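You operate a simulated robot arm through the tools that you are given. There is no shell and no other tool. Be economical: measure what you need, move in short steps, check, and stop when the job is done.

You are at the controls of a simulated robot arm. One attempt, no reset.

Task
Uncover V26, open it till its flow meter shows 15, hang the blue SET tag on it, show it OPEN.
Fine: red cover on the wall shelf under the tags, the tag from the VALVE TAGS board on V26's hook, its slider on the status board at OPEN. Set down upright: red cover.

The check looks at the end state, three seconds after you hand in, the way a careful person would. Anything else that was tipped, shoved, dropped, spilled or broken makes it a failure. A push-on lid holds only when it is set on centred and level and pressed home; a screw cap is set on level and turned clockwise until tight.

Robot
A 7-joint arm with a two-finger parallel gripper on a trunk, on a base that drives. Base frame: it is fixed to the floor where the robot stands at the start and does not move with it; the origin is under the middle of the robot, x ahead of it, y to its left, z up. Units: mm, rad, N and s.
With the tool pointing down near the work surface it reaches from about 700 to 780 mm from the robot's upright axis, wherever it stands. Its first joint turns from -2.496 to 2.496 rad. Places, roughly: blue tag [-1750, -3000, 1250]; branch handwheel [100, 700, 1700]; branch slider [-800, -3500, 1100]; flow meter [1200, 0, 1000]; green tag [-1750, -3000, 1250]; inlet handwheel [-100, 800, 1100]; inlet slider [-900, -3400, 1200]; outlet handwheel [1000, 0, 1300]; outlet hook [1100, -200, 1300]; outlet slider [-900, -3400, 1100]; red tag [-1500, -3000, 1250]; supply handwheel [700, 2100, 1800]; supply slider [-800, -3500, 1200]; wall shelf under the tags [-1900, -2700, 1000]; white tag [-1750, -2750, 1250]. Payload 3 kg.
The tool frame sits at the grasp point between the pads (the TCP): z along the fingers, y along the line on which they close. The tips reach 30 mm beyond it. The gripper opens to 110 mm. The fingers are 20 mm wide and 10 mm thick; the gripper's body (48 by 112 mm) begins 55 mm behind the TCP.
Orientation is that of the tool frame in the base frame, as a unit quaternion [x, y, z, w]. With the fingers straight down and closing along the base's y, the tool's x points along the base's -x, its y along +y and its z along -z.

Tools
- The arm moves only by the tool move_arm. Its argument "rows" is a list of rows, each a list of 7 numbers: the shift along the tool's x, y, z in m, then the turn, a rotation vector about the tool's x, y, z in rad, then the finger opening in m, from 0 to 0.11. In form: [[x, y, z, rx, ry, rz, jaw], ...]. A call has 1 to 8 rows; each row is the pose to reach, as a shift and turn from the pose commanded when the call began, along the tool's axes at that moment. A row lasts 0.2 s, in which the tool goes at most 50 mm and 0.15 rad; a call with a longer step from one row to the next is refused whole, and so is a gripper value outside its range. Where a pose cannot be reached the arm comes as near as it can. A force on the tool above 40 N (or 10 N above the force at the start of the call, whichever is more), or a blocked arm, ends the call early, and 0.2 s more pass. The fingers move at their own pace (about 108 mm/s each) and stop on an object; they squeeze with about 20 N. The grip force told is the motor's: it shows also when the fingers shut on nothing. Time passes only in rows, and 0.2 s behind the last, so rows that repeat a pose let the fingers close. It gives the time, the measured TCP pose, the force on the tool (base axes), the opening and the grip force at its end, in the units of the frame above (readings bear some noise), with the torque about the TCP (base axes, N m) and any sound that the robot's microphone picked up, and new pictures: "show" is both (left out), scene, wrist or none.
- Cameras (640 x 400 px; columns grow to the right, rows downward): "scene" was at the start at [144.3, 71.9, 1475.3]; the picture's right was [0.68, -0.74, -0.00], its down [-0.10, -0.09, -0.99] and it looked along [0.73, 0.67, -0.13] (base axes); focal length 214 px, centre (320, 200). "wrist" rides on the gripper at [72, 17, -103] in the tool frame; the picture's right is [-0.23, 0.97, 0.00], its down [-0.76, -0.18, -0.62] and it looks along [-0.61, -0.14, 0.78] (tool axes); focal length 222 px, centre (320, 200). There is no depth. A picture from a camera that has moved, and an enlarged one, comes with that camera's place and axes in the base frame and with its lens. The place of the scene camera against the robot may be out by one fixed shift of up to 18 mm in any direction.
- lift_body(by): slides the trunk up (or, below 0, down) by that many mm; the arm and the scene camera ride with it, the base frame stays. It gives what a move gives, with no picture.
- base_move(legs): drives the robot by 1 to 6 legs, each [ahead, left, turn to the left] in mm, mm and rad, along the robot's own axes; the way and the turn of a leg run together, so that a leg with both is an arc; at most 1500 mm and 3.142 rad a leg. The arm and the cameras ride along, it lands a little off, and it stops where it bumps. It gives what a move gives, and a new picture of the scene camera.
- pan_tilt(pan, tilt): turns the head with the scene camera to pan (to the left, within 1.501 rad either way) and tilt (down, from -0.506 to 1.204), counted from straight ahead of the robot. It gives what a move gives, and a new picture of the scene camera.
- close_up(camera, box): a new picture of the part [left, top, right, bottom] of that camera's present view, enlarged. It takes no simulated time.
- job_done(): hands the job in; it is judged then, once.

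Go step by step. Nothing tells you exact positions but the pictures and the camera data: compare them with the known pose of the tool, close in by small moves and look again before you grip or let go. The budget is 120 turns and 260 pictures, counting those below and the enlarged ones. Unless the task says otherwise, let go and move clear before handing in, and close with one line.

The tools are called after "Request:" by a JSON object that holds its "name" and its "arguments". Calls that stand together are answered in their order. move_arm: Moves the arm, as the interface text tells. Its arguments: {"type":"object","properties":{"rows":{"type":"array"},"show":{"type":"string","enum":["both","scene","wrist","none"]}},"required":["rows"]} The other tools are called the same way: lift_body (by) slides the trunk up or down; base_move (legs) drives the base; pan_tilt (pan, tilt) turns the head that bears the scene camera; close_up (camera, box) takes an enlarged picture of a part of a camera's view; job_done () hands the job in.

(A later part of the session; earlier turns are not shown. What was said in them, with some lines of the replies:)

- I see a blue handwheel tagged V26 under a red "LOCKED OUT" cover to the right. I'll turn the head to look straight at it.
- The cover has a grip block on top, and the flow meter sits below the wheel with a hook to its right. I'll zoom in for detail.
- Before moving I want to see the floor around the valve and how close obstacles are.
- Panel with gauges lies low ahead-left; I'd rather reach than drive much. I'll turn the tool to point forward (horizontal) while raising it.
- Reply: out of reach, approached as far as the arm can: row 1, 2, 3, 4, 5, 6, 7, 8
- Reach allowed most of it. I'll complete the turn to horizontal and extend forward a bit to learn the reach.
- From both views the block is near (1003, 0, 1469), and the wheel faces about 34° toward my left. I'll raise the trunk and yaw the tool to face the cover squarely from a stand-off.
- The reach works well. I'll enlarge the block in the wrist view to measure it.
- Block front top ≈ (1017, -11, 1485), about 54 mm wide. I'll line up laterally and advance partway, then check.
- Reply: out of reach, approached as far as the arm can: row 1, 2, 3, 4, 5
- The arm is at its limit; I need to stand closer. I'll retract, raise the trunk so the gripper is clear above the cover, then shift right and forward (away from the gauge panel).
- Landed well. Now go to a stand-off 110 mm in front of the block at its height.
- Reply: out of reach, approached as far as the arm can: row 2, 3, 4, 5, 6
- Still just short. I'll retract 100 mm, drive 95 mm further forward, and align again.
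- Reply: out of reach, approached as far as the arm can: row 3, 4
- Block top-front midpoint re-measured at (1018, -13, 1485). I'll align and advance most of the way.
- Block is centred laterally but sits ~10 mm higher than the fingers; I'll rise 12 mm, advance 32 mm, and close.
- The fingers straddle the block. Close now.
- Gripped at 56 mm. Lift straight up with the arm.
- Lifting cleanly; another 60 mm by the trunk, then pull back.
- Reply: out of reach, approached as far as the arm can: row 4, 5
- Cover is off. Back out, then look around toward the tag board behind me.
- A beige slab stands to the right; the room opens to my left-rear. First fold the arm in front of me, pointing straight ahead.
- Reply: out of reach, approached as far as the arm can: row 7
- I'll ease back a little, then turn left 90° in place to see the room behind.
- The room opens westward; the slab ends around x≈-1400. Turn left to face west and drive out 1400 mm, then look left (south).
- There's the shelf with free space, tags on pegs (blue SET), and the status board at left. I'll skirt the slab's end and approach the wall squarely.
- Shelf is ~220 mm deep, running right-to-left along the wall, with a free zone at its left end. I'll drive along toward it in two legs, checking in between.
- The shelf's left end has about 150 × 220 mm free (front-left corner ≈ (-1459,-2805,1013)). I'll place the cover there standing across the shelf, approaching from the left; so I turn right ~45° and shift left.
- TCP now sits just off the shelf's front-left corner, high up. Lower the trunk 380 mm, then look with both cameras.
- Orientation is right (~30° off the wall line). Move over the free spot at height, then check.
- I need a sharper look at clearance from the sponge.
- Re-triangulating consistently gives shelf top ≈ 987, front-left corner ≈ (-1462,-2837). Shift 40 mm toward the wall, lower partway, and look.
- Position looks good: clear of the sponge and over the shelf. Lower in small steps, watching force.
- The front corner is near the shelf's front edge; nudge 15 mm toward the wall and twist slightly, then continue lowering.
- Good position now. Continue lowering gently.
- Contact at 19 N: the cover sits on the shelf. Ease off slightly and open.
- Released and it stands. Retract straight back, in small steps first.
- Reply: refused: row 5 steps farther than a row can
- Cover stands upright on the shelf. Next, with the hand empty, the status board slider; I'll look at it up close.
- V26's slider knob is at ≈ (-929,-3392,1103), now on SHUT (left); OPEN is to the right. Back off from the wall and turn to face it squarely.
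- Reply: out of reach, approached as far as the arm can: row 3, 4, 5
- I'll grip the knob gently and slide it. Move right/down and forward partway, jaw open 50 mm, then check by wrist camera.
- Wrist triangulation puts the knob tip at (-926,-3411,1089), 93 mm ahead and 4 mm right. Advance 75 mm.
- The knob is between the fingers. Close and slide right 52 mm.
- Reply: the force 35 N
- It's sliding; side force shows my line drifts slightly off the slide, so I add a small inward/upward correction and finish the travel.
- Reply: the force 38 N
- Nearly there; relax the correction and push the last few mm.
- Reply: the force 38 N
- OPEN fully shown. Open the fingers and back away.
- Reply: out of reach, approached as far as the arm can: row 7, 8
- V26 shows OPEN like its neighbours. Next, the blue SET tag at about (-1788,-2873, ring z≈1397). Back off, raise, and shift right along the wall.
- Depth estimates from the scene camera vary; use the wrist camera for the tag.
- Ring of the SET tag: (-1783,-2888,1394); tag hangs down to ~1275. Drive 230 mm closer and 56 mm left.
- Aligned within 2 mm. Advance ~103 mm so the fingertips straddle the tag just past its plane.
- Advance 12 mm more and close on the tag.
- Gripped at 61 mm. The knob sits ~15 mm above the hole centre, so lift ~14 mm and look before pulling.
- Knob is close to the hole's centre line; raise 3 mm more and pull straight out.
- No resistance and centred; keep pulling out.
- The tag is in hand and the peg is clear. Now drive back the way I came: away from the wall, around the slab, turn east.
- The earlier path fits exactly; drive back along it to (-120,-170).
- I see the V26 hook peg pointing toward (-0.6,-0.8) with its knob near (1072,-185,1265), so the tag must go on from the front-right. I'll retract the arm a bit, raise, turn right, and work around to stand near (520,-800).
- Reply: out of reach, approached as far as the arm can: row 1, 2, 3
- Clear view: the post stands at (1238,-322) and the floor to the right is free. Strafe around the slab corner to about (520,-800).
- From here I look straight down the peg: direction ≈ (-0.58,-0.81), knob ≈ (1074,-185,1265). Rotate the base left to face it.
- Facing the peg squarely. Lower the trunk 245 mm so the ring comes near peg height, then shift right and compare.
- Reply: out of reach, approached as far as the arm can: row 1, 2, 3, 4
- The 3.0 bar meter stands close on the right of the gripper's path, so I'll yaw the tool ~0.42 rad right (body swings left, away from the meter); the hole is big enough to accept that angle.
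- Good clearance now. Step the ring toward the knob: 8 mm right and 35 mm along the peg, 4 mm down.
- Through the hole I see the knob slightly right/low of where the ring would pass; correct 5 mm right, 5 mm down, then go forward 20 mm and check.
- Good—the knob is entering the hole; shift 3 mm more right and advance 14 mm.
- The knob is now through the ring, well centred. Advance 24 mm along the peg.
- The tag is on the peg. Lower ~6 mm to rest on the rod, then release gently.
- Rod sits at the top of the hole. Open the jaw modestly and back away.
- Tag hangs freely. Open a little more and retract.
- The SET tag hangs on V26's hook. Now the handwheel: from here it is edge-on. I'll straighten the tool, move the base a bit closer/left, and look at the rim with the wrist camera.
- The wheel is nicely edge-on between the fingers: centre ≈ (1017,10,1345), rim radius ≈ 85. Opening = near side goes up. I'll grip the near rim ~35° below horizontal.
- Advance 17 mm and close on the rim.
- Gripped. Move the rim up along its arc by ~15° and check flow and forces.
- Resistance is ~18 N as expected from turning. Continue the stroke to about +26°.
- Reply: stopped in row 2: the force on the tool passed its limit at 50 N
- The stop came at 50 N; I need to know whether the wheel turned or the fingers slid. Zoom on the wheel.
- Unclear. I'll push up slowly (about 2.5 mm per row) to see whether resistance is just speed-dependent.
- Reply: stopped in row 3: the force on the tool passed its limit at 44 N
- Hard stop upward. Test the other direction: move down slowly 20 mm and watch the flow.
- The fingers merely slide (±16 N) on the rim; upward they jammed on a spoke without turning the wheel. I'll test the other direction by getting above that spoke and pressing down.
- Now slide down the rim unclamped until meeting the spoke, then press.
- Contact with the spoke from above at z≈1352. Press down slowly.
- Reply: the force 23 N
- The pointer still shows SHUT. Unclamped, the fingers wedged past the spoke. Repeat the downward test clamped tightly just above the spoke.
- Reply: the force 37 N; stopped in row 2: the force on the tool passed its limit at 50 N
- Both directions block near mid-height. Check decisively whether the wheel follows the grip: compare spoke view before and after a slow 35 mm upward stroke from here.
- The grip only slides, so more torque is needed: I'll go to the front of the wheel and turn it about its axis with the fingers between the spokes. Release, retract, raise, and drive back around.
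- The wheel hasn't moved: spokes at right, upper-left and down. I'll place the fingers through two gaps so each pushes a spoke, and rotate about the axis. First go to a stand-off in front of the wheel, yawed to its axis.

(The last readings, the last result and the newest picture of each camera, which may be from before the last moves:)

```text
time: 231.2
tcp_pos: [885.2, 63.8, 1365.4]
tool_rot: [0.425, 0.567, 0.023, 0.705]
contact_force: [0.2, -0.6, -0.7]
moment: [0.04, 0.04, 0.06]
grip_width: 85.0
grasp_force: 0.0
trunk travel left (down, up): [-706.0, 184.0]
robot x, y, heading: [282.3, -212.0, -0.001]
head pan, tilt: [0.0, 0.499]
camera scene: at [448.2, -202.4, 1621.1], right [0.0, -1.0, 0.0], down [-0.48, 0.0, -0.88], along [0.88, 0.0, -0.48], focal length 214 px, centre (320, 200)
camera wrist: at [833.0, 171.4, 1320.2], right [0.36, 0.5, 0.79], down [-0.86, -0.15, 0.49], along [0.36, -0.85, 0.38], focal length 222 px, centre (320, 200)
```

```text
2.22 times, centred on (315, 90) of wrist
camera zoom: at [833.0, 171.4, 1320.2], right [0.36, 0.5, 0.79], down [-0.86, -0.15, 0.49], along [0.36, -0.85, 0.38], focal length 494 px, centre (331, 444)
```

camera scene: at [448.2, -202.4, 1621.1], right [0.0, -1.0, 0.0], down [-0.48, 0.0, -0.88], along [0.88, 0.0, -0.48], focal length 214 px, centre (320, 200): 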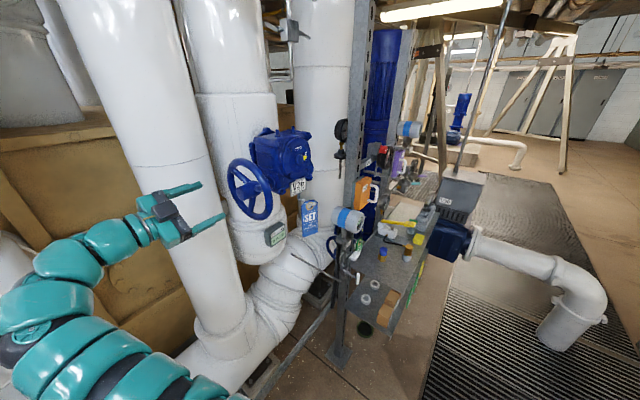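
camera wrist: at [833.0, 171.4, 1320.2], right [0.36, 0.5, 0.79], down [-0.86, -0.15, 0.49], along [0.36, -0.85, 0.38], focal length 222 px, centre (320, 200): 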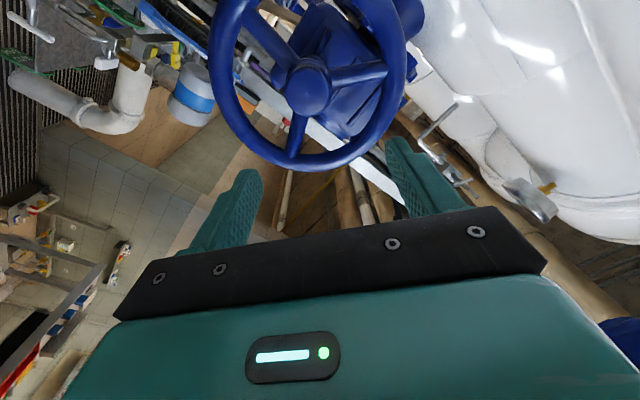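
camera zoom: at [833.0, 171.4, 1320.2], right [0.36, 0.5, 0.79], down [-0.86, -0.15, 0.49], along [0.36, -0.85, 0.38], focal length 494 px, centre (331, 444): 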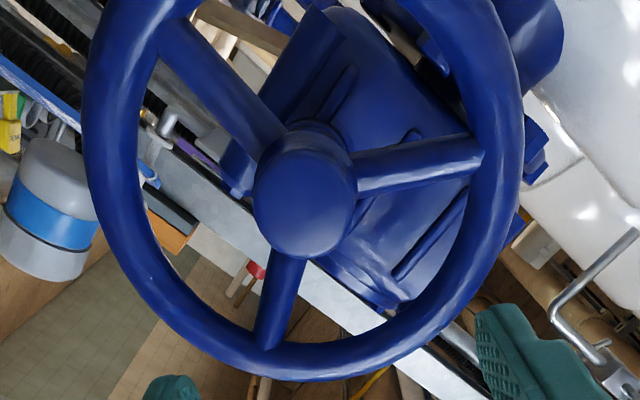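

Measured: wheel centre ≈ (1005,-8,1341), spokes at 20°, 140°, 260°. Fingers at -9° and 111° fall in gaps. Align and advance 80 mm, then verify.

Request:
{"name": "move_arm", "arguments": {"rows": [[-0.001, -0.004, 0.03, 0, 0, 0, 0.085], [-0.0024, -0.0077, 0.06, 0, 0, 0, 0.085], [-0.0024, -0.0077, 0.08, 0, 0, 0, 0.085], [-0.0024, -0.0077, 0.08, 0, 0, 0, 0.085]]}}

Request:
{"name": "close_up", "arguments": {"camera": "scene", "box": [190, 140, 310, 240]}}

```text
time: 232.2
tcp_pos: [945.4, 11.5, 1362.0]
tool_rot: [0.425, 0.567, 0.021, 0.705]
contact_force: [0.1, -0.1, -0.4]
moment: [0.01, 0.0, 0.01]
grip_width: 84.9
grasp_force: 0.0
trunk travel left (down, up): [-706.0, 184.0]
robot x, y, heading: [279.4, -211.0, -0.004]
head pan, tilt: [0.0, 0.499]
camera scene: at [447.8, -202.1, 1621.1], right [0.0, -1.0, 0.0], down [-0.48, 0.0, -0.88], along [0.88, 0.0, -0.48], focal length 214 px, centre (320, 200)
camera wrist: at [893.1, 118.8, 1316.9], right [0.36, 0.5, 0.79], down [-0.86, -0.15, 0.49], along [0.36, -0.85, 0.38], focal length 222 px, centre (320, 200)
```

scene: 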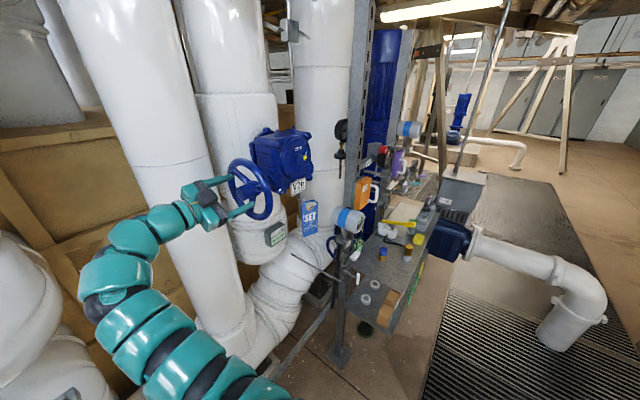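
wrist: 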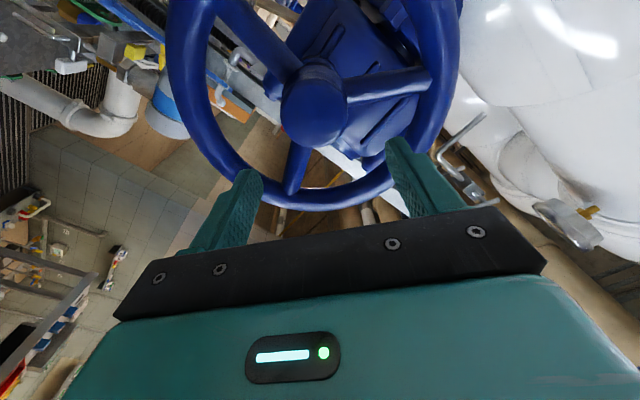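

```text
4.00 times, centred on (250, 190) of scene
camera zoom: at [447.8, -202.1, 1621.1], right [0.0, -1.0, 0.0], down [-0.48, 0.0, -0.88], along [0.88, 0.0, -0.48], focal length 858 px, centre (600, 240)
```

zoom: 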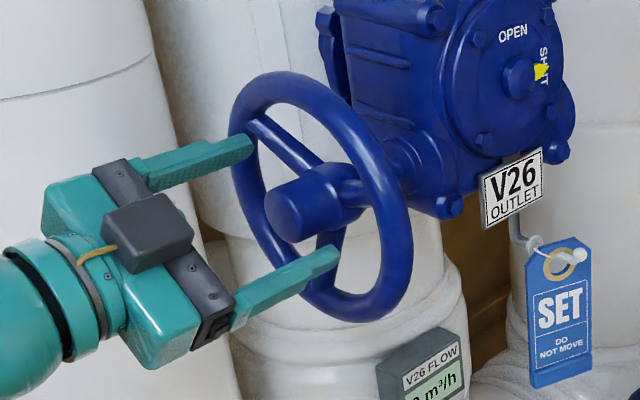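

Fingers line up with the two gaps; shift 5 mm toward the axis and insert 48 mm.

Request:
{"name": "move_arm", "arguments": {"rows": [[0.005, 0, 0.005, 0, 0, 0, 0.085], [0.005, 0, 0.02, 0, 0, 0, 0.085], [0.005, 0, 0.035, 0, 0, 0, 0.085], [0.005, 0, 0.048, 0, 0, 0, 0.085], [0.005, 0, 0.048, 0, 0, 0, 0.085]]}}

Request:
{"name": "close_up", "arguments": {"camera": "scene", "box": [190, 140, 310, 260]}}

```text
time: 233.4
tcp_pos: [984.7, -12.6, 1358.2]
tool_rot: [0.425, 0.567, 0.022, 0.705]
contact_force: [-0.2, 0.2, 0.4]
moment: [0.02, -0.04, 0.01]
grip_width: 85.2
grasp_force: 0.0
trunk travel left (down, up): [-706.0, 184.0]
robot x, y, heading: [282.3, -211.2, 0.001]
head pan, tilt: [0.0, 0.499]
camera scene: at [447.9, -202.3, 1621.1], right [0.0, -1.0, 0.0], down [-0.48, 0.0, -0.88], along [0.88, 0.0, -0.48], focal length 214 px, centre (320, 200)
camera wrist: at [933.8, 94.0, 1312.8], right [0.36, 0.5, 0.79], down [-0.86, -0.15, 0.49], along [0.36, -0.85, 0.38], focal length 222 px, centre (320, 200)
```

scene: 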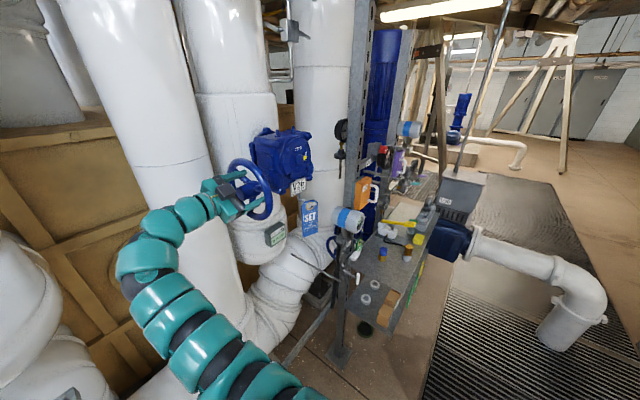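
wrist: 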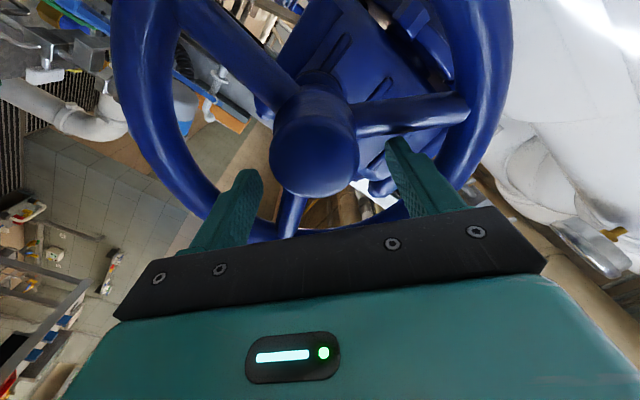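

```text
3.33 times, centred on (250, 200) of scene
camera zoom: at [447.9, -202.3, 1621.1], right [0.0, -1.0, 0.0], down [-0.48, 0.0, -0.88], along [0.88, 0.0, -0.48], focal length 715 px, centre (553, 200)
```

zoom: 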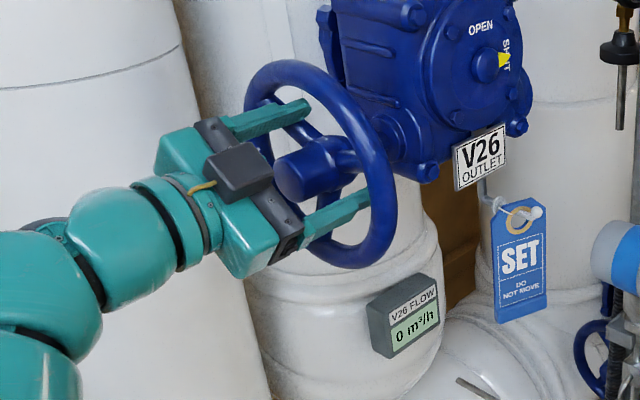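

Fingers are through the wheel. Rotate counter-clockwise about the wheel axis, slowly.

Request:
{"name": "move_arm", "arguments": {"rows": [[0.0, 0.0028, 0, 0, 0, -0.1, 0.085], [0.0002, 0.0042, 0, 0, 0, -0.15, 0.085], [0.0004, 0.0056, 0, 0, 0, -0.2, 0.085], [0.0007, 0.007, 0, 0, 0, -0.25, 0.085], [0.001, 0.0083, 0, 0, 0, -0.3, 0.085], [0.0014, 0.0097, 0, 0, 0, -0.35, 0.085], [0.0018, 0.011, 0, 0, 0, -0.4, 0.085]], "show": "wrist"}}

Request:
{"name": "close_up", "arguments": {"camera": "scene", "box": [190, 140, 310, 260]}}

```text
time: 235.0
tcp_pos: [992.5, -6.5, 1363.6]
tool_rot: [0.304, 0.64, -0.119, 0.695]
contact_force: [-1.6, -3.0, 5.0]
moment: [0.11, -0.21, -0.13]
grip_width: 83.0
grasp_force: 0.0
trunk travel left (down, up): [-706.0, 184.0]
robot x, y, heading: [280.9, -213.3, -0.0]
head pan, tilt: [0.0, 0.499]
camera wrist: at [927.2, 83.2, 1299.0], right [0.51, 0.72, 0.48], down [-0.72, 0.05, 0.69], along [0.47, -0.7, 0.54], focal length 222 px, centre (320, 200)
```

wrist: 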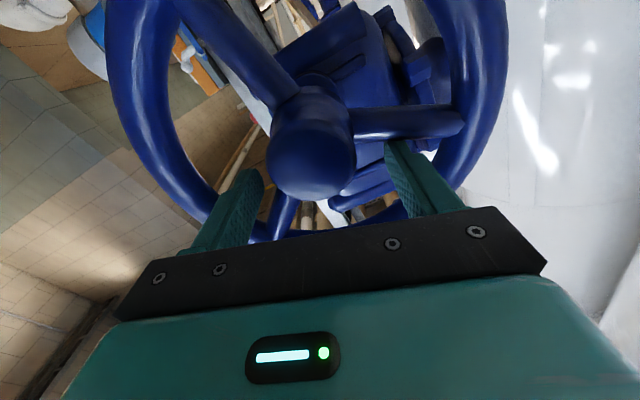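

```text
3.33 times, centred on (250, 200) of scene
camera zoom: at [447.2, -203.4, 1621.2], right [0.0, -1.0, 0.0], down [-0.48, 0.0, -0.88], along [0.88, 0.0, -0.48], focal length 715 px, centre (553, 200)
```

zoom: 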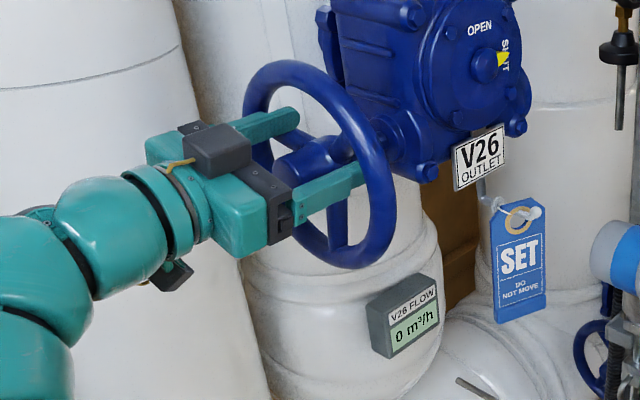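

It turns now, with little force. Keep rotating.

Request:
{"name": "move_arm", "arguments": {"rows": [[0.0001, 0.0034, 0, 0, 0, -0.12, 0.085], [0.0006, 0.0067, 0, 0, 0, -0.24, 0.085], [0.0014, 0.0099, 0, 0, 0, -0.36, 0.085], [0.0027, 0.013, 0, 0, 0, -0.48, 0.085], [0.0043, 0.016, 0, 0, 0, -0.6, 0.085], [0.0063, 0.0187, 0, 0, 0, -0.72, 0.085], [0.0086, 0.0212, 0, 0, 0, -0.84, 0.085]], "show": "wrist"}}

Request:
{"name": "close_up", "arguments": {"camera": "scene", "box": [190, 140, 310, 260]}}

```text
time: 236.6
tcp_pos: [1004.1, 15.0, 1360.9]
tool_rot: [0.016, 0.708, -0.393, 0.586]
contact_force: [-0.3, 1.7, 5.9]
moment: [0.14, -0.21, 0.01]
grip_width: 83.5
grasp_force: 0.0
trunk travel left (down, up): [-706.0, 184.0]
robot x, y, heading: [283.6, -213.8, -0.0]
head pan, tilt: [0.0, 0.499]
camera wrist: at [905.5, 52.5, 1291.5], right [0.54, 0.77, -0.33], down [-0.36, 0.57, 0.74], along [0.76, -0.28, 0.58], focal length 222 px, centre (320, 200)
```

wrist: 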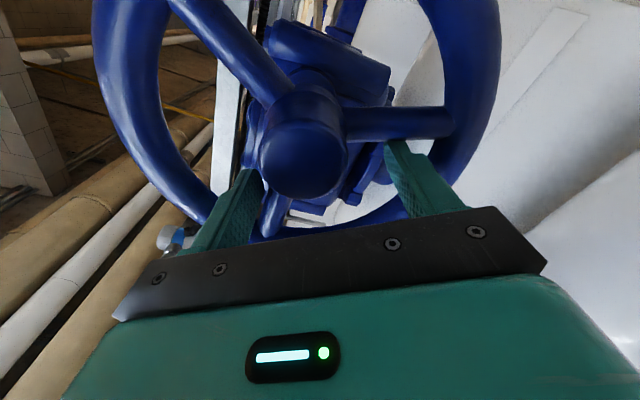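

```text
3.33 times, centred on (250, 200) of scene
camera zoom: at [447.2, -202.2, 1621.2], right [0.0, -1.0, 0.0], down [-0.48, 0.0, -0.88], along [0.88, 0.0, -0.48], focal length 715 px, centre (553, 200)
```

zoom: 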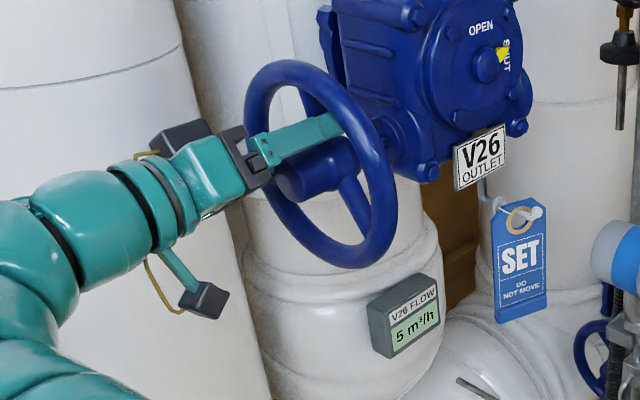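

Flow is 5. Rotate another 0.7 rad.

Request:
{"name": "move_arm", "arguments": {"rows": [[0.0001, 0.0034, 0, 0, 0, -0.12, 0.085], [0.0006, 0.0067, 0, 0, 0, -0.24, 0.085], [0.0014, 0.0099, 0, 0, 0, -0.36, 0.085], [0.0027, 0.013, 0, 0, 0, -0.48, 0.085], [0.0043, 0.016, 0, 0, 0, -0.6, 0.085], [0.0059, 0.0183, 0, 0, 0, -0.7, 0.085]], "show": "wrist"}}

Request:
{"name": "close_up", "arguments": {"camera": "scene", "box": [190, 140, 310, 260]}}

```text
time: 238.0
tcp_pos: [1012.0, 20.8, 1347.3]
tool_rot: [-0.211, 0.676, -0.56, 0.43]
contact_force: [1.3, 0.7, 2.1]
moment: [0.02, -0.17, 0.03]
grip_width: 85.4
grasp_force: 0.7
out of reach, approached as far as the arm can: row 5, 6
trunk travel left (down, up): [-706.0, 184.0]
robot x, y, heading: [279.6, -210.8, 0.004]
head pan, tilt: [0.0, 0.499]
camera wrist: at [890.4, 29.3, 1308.2], right [0.31, 0.45, -0.84], down [-0.13, 0.89, 0.43], along [0.94, -0.02, 0.34], focal length 222 px, centre (320, 200)
```

wrist: 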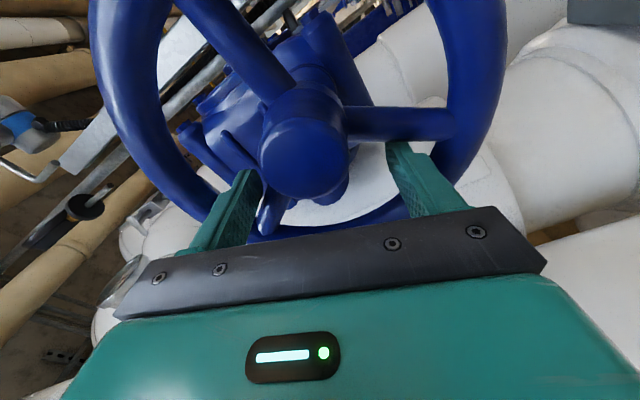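

```text
3.33 times, centred on (250, 200) of scene
camera zoom: at [448.0, -202.4, 1621.1], right [0.0, -1.0, 0.0], down [-0.48, 0.0, -0.88], along [0.88, 0.0, -0.48], focal length 715 px, centre (553, 200)
```

zoom: 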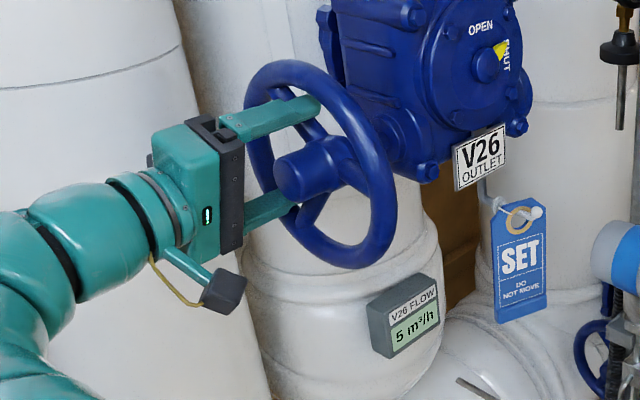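

Request:
{"name": "close_up", "arguments": {"camera": "scene", "box": [255, 215, 280, 250]}}

Request:
{"name": "close_up", "arguments": {"camera": "scene", "box": [265, 130, 325, 180]}}

```text
11.43 times, centred on (268, 232) of scene
camera zoom: at [448.0, -202.4, 1621.1], right [0.0, -1.0, 0.0], down [-0.48, 0.0, -0.88], along [0.88, 0.0, -0.48], focal length 2451 px, centre (920, -171)
```

zoom: 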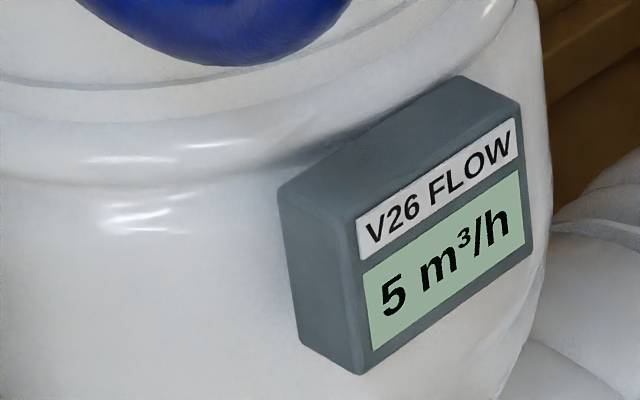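

```text
8.00 times, centred on (295, 155) of scene
camera zoom: at [448.0, -202.4, 1621.1], right [0.0, -1.0, 0.0], down [-0.48, 0.0, -0.88], along [0.88, 0.0, -0.48], focal length 1716 px, centre (520, 560)
```

zoom: 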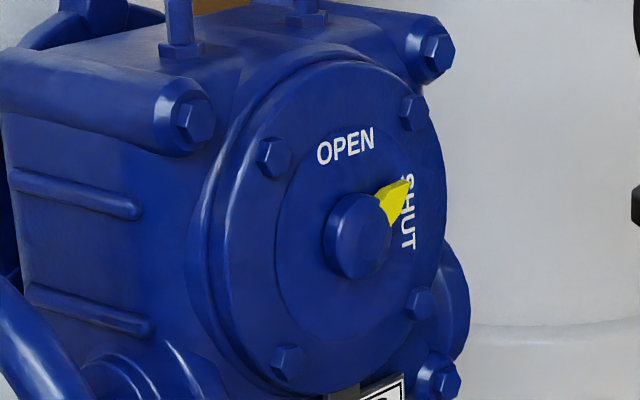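

The meter reads in steps and the wrist is at its roll limit. Regrasp: ease off, withdraw, roll back ~2.3 rad around the axis, and reinsert one spoke gap later.

Request:
{"name": "move_arm", "arguments": {"rows": [[0.0001, -0.0017, 0, 0, 0, 0.06, 0.085], [0.0001, -0.0017, -0.03, 0, 0, 0.06, 0.085], [0.0001, -0.0017, -0.065, 0, 0, 0.06, 0.085], [0.0008, -0.0055, -0.07, 0, 0, 0.2, 0.085], [0.002, -0.0095, -0.07, 0, 0, 0.35, 0.085], [0.0039, -0.0133, -0.07, 0, 0, 0.5, 0.085], [0.0063, -0.0167, -0.07, 0, 0, 0.65, 0.085], [0.0092, -0.0198, -0.07, 0, 0, 0.8, 0.085]], "show": "none"}}

Request:
{"name": "move_arm", "arguments": {"rows": [[0.0005, -0.0042, 0, 0, 0, 0.15, 0.085], [0.0016, -0.0082, 0, 0, 0, 0.3, 0.085], [0.0032, -0.0121, 0, 0, 0, 0.45, 0.085], [0.0055, -0.0156, 0, 0, 0, 0.6, 0.085], [0.0082, -0.0188, 0, 0, 0, 0.75, 0.085], [0.0114, -0.0215, 0, 0, 0, 0.9, 0.085], [0.0149, -0.0238, 0, 0, 0, 1.05, 0.085], [0.0188, -0.0255, 0, 0, 0, 1.2, 0.085]], "show": "none"}}

Request:
{"name": "move_arm", "arguments": {"rows": [[0.0005, -0.0042, 0, 0, 0, 0.15, 0.085], [0.0013, -0.0075, 0, 0, 0, 0.27, 0.085], [0.0013, -0.0075, 0, 0, 0, 0.27, 0.085]], "show": "wrist"}}

Request:
{"name": "close_up", "arguments": {"camera": "scene", "box": [190, 140, 310, 260]}}

```text
time: 239.8
tcp_pos: [944.8, 48.0, 1363.2]
tool_rot: [0.07, 0.705, -0.346, 0.615]
contact_force: [0.4, 0.3, 0.3]
moment: [0.02, -0.01, 0.01]
grip_width: 85.0
grasp_force: 0.1
trunk travel left (down, up): [-706.0, 184.0]
robot x, y, heading: [280.3, -215.7, 0.002]
head pan, tilt: [0.0, 0.499]
```

```text
time: 241.6
tcp_pos: [927.0, 24.2, 1356.1]
tool_rot: [0.455, 0.543, 0.061, 0.703]
contact_force: [0.0, 0.4, -0.3]
moment: [0.02, -0.01, -0.01]
grip_width: 85.0
grasp_force: 0.1
trunk travel left (down, up): [-706.0, 184.0]
robot x, y, heading: [277.9, -210.7, 0.003]
head pan, tilt: [0.0, 0.499]
```

```text
time: 242.4
tcp_pos: [924.4, 19.0, 1349.9]
tool_rot: [0.525, 0.476, 0.155, 0.688]
contact_force: [-0.6, -0.3, -0.4]
moment: [0.02, -0.03, 0.03]
grip_width: 85.1
grasp_force: 0.0
trunk travel left (down, up): [-706.0, 184.0]
robot x, y, heading: [277.3, -209.8, 0.001]
head pan, tilt: [0.0, 0.499]
camera wrist: at [880.5, 137.6, 1331.0], right [0.17, 0.23, 0.96], down [-0.94, -0.26, 0.22], along [0.3, -0.94, 0.17], focal length 222 px, centre (320, 200)
```

wrist: 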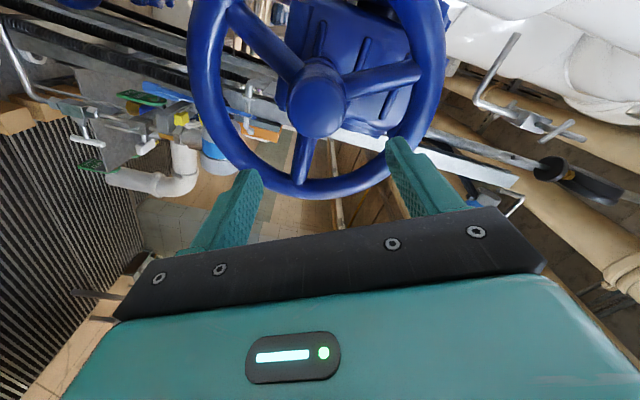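

```text
3.33 times, centred on (250, 200) of scene
camera zoom: at [448.1, -202.4, 1621.1], right [0.0, -1.0, 0.0], down [-0.48, 0.0, -0.88], along [0.88, 0.0, -0.48], focal length 715 px, centre (553, 200)
```

zoom: 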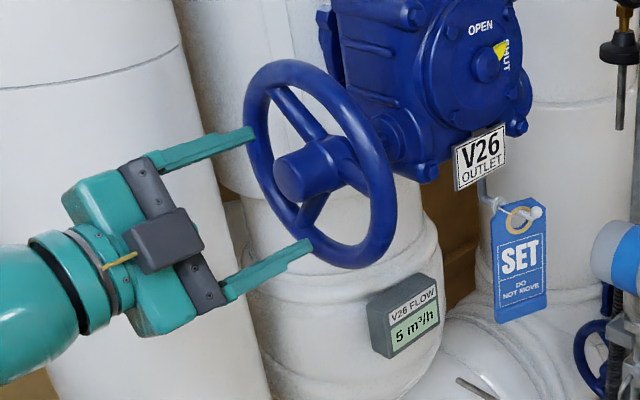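

Well placed; tiny lateral correction (4 mm) and insert 71 mm.

Request:
{"name": "move_arm", "arguments": {"rows": [[0.0015, 0.004, 0.02, 0, 0, 0, 0.085], [0.0015, 0.004, 0.04, 0, 0, 0, 0.085], [0.0015, 0.004, 0.06, 0, 0, 0, 0.085], [0.0015, 0.004, 0.07, 0, 0, 0, 0.085], [0.0015, 0.004, 0.07, 0, 0, 0, 0.085]], "show": "wrist"}}

```text
time: 243.6
tcp_pos: [984.5, -17.9, 1353.8]
tool_rot: [0.525, 0.477, 0.155, 0.688]
contact_force: [0.0, 0.6, 0.4]
moment: [0.0, 0.03, 0.0]
grip_width: 85.1
grasp_force: 0.1
trunk travel left (down, up): [-706.0, 184.0]
robot x, y, heading: [280.1, -208.3, -0.002]
head pan, tilt: [0.0, 0.499]
camera wrist: at [940.3, 99.4, 1333.4], right [0.17, 0.23, 0.96], down [-0.94, -0.26, 0.23], along [0.3, -0.94, 0.17], focal length 222 px, centre (320, 200)
```

wrist: 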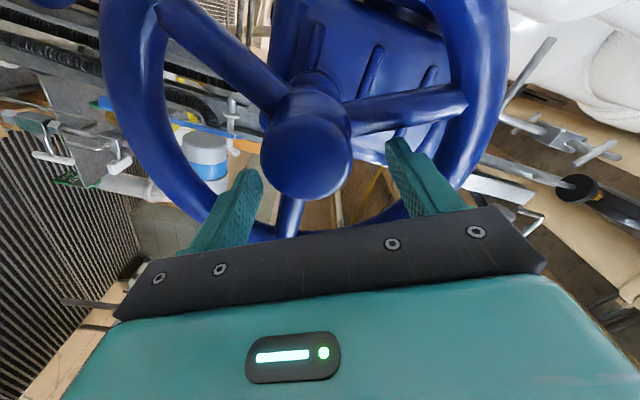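

Inserted. Rotate CCW 0.96 rad.

Request:
{"name": "move_arm", "arguments": {"rows": [[0.0001, 0.0034, 0, 0, 0, -0.12, 0.085], [0.0006, 0.0067, 0, 0, 0, -0.24, 0.085], [0.0014, 0.0099, 0, 0, 0, -0.36, 0.085], [0.0027, 0.013, 0, 0, 0, -0.48, 0.085], [0.0043, 0.016, 0, 0, 0, -0.6, 0.085], [0.0063, 0.0187, 0, 0, 0, -0.72, 0.085], [0.0086, 0.0212, 0, 0, 0, -0.84, 0.085], [0.0111, 0.0234, 0, 0, 0, -0.96, 0.085]], "show": "none"}}

Request:
{"name": "close_up", "arguments": {"camera": "scene", "box": [220, 140, 320, 250]}}

```text
time: 245.4
tcp_pos: [996.6, -0.8, 1367.9]
tool_rot: [0.244, 0.665, -0.183, 0.681]
contact_force: [-0.9, -3.0, -3.3]
moment: [0.16, -0.12, -0.02]
grip_width: 86.4
grasp_force: 0.9
trunk travel left (down, up): [-706.0, 184.0]
robot x, y, heading: [282.4, -210.5, 0.002]
head pan, tilt: [0.0, 0.499]
```

```text
3.64 times, centred on (270, 195) of scene
camera zoom: at [448.4, -202.7, 1621.0], right [0.0, -1.0, 0.0], down [-0.48, 0.0, -0.88], along [0.88, 0.0, -0.48], focal length 780 px, centre (502, 218)
```

zoom: 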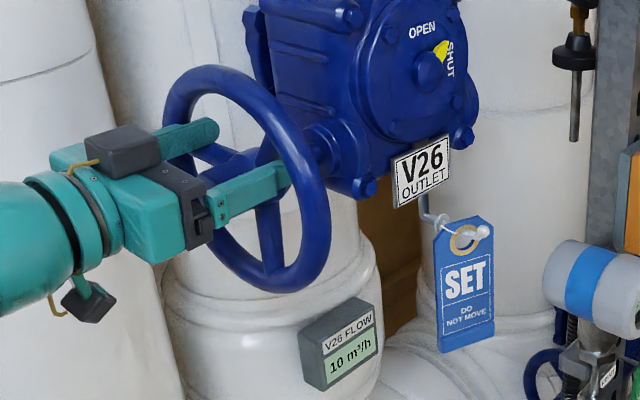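

Flow 10. Rotate another 0.45 rad in small steps.

Request:
{"name": "move_arm", "arguments": {"rows": [[0.0001, 0.0034, 0, 0, 0, -0.12, 0.085], [0.0006, 0.0067, 0, 0, 0, -0.24, 0.085], [0.0014, 0.0099, 0, 0, 0, -0.36, 0.085], [0.0023, 0.0122, 0, 0, 0, -0.45, 0.085]], "show": "none"}}

Request:
{"name": "close_up", "arguments": {"camera": "scene", "box": [220, 140, 320, 250]}}

```text
time: 246.4
tcp_pos: [1004.0, 9.5, 1368.6]
tool_rot: [0.09, 0.703, -0.329, 0.625]
contact_force: [-1.1, -3.9, -1.8]
moment: [0.15, -0.02, -0.04]
grip_width: 86.6
grasp_force: 1.1
trunk travel left (down, up): [-706.0, 184.0]
robot x, y, heading: [280.2, -211.6, -0.001]
head pan, tilt: [0.0, 0.499]
```

```text
3.64 times, centred on (270, 195) of scene
camera zoom: at [448.2, -203.0, 1621.1], right [0.0, -1.0, 0.0], down [-0.48, 0.0, -0.88], along [0.88, 0.0, -0.48], focal length 780 px, centre (502, 218)
```

zoom: 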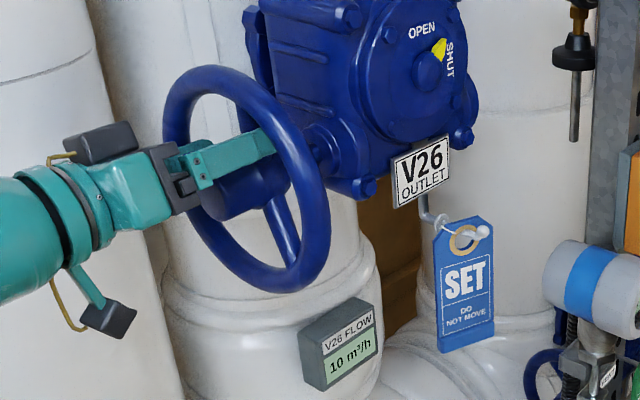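

Still 10 (about 2.9 rad total). Another 0.35 rad.

Request:
{"name": "move_arm", "arguments": {"rows": [[0.0001, 0.0034, 0, 0, 0, -0.12, 0.085], [0.0006, 0.0067, 0, 0, 0, -0.24, 0.085], [0.0014, 0.0097, 0, 0, 0, -0.35, 0.085]], "show": "none"}}

Request:
{"name": "close_up", "arguments": {"camera": "scene", "box": [220, 140, 320, 250]}}

```text
time: 247.2
tcp_pos: [1007.9, 15.8, 1362.3]
tool_rot: [-0.034, 0.708, -0.433, 0.558]
contact_force: [-2.9, -4.3, 1.1]
moment: [0.13, -0.07, -0.09]
grip_width: 87.8
grasp_force: 2.3
trunk travel left (down, up): [-706.0, 184.0]
robot x, y, heading: [281.9, -211.9, 0.001]
head pan, tilt: [0.0, 0.499]
```

```text
3.64 times, centred on (270, 195) of scene
camera zoom: at [447.4, -203.3, 1621.2], right [0.0, -1.0, 0.0], down [-0.48, 0.0, -0.88], along [0.88, 0.0, -0.48], focal length 780 px, centre (502, 218)
```

zoom: 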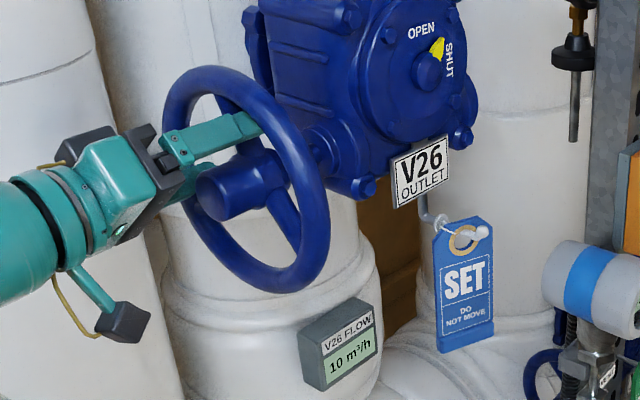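

Request:
{"name": "move_arm", "arguments": {"rows": [[0.0001, 0.0034, 0, 0, 0, -0.12, 0.085], [0.0005, 0.0062, 0, 0, 0, -0.22, 0.085], [0.0005, 0.0062, 0, 0, 0, -0.22, 0.085]], "show": "none"}}

Request:
{"name": "close_up", "arguments": {"camera": "scene", "box": [220, 140, 320, 250]}}

```text
time: 248.0
tcp_pos: [1010.3, 19.9, 1357.1]
tool_rot: [-0.111, 0.7, -0.491, 0.507]
contact_force: [-3.7, -3.8, 0.8]
moment: [0.12, -0.2, -0.12]
grip_width: 86.9
grasp_force: 1.7
trunk travel left (down, up): [-706.0, 184.0]
robot x, y, heading: [282.3, -210.6, 0.005]
head pan, tilt: [0.0, 0.499]
```

```text
3.64 times, centred on (270, 195) of scene
camera zoom: at [447.2, -203.3, 1621.2], right [0.0, -1.0, 0.0], down [-0.48, 0.0, -0.88], along [0.88, 0.0, -0.48], focal length 780 px, centre (502, 218)
```

zoom: 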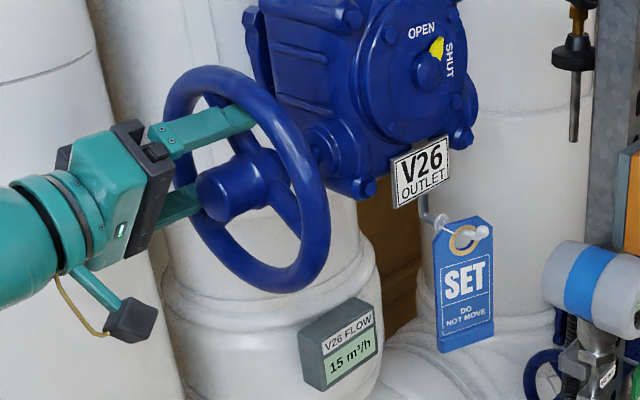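

It shows 15. Add ~0.25 rad for margin inside the step, then check.

Request:
{"name": "move_arm", "arguments": {"rows": [[0.0001, 0.0034, 0, 0, 0, -0.12, 0.085], [0.0005, 0.0067, 0, 0, 0, -0.24, 0.085], [0.0005, 0.0067, 0, 0, 0, -0.24, 0.085]], "show": "none"}}

Request:
{"name": "close_up", "arguments": {"camera": "scene", "box": [220, 140, 320, 250]}}

```text
time: 248.8
tcp_pos: [1010.8, 21.1, 1351.2]
tool_rot: [-0.195, 0.682, -0.548, 0.444]
contact_force: [-0.3, 0.3, 0.4]
moment: [-0.01, -0.02, 0.0]
grip_width: 84.8
grasp_force: 0.0
out of reach, approached as far as the arm can: row 1, 2, 3
trunk travel left (down, up): [-706.0, 184.0]
robot x, y, heading: [280.2, -212.2, -0.002]
head pan, tilt: [0.0, 0.499]
```

```text
3.64 times, centred on (270, 195) of scene
camera zoom: at [448.3, -202.9, 1621.0], right [0.0, -1.0, 0.0], down [-0.48, 0.0, -0.88], along [0.88, 0.0, -0.48], focal length 780 px, centre (502, 218)
```

zoom: 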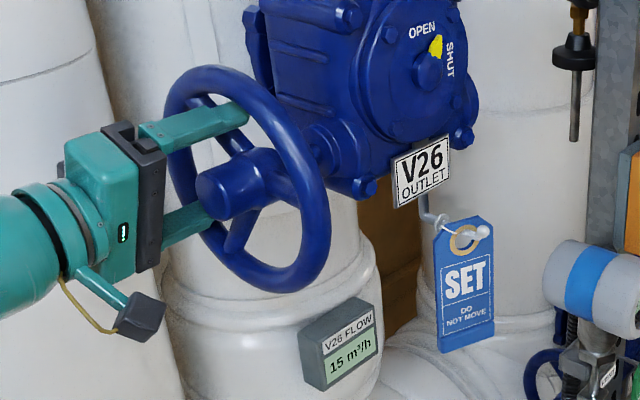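

Reads 15 with margin and no residual force. Withdraw straight out of the wheel and back away.

Request:
{"name": "move_arm", "arguments": {"rows": [[0.0001, -0.0011, 0, 0, 0, 0.04, 0.085], [0.0001, -0.0011, -0.02, 0, 0, 0.04, 0.085], [0.0001, -0.0011, -0.05, 0, 0, 0.04, 0.085], [0.0001, -0.0011, -0.09, 0, 0, 0.04, 0.085], [0.0001, -0.0011, -0.12, 0, 0, 0.04, 0.085], [0.0001, -0.0011, -0.14, 0, 0, 0.04, 0.085]], "show": "scene"}}

Request:
{"name": "close_up", "arguments": {"camera": "scene", "box": [220, 140, 320, 250]}}

```text
time: 250.2
tcp_pos: [900.2, 93.8, 1343.9]
tool_rot: [-0.181, 0.685, -0.539, 0.456]
contact_force: [-0.3, 0.6, 0.8]
moment: [0.01, 0.02, -0.02]
grip_width: 85.2
grasp_force: 0.1
out of reach, approached as far as the arm can: row 4, 5, 6
trunk travel left (down, up): [-706.0, 184.0]
robot x, y, heading: [279.7, -213.7, -0.005]
head pan, tilt: [0.0, 0.499]
camera scene: at [446.9, -200.0, 1621.2], right [0.0, -1.0, 0.0], down [-0.48, 0.0, -0.88], along [0.88, 0.0, -0.48], focal length 214 px, centre (320, 200)
```

scene: 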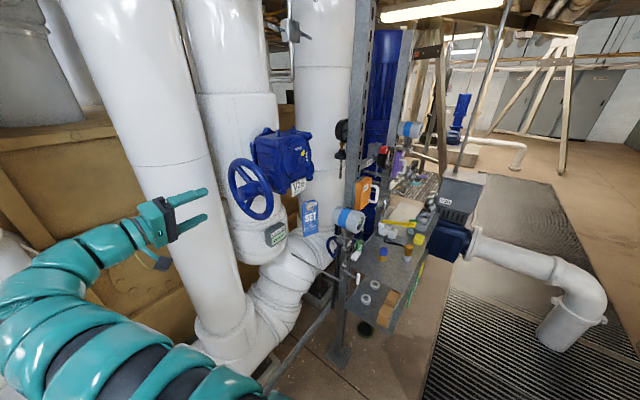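

```text
3.64 times, centred on (270, 195) of scene
camera zoom: at [446.9, -200.0, 1621.2], right [0.0, -1.0, 0.0], down [-0.48, 0.0, -0.88], along [0.88, 0.0, -0.48], focal length 780 px, centre (502, 218)
```

zoom: 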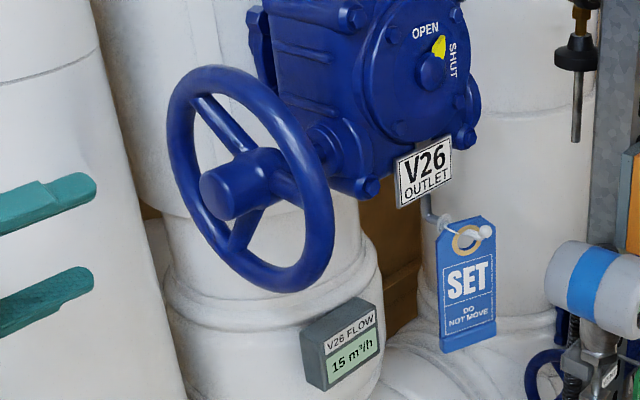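

The hand is clear, V26's meter reads 15, the SET tag hangs on its hook, the cover stands on the shelf and the slider shows OPEN; I'm handing in.

Request:
{"name": "job_done", "arguments": {}}

```text
The job is handed in.
```

V26 is uncovered and opened until its flow meter reads 15 m³/h. The blue SET tag hangs on its hook, the status board shows V26 OPEN, and the red cover stands upright on the wall shelf under the tags.
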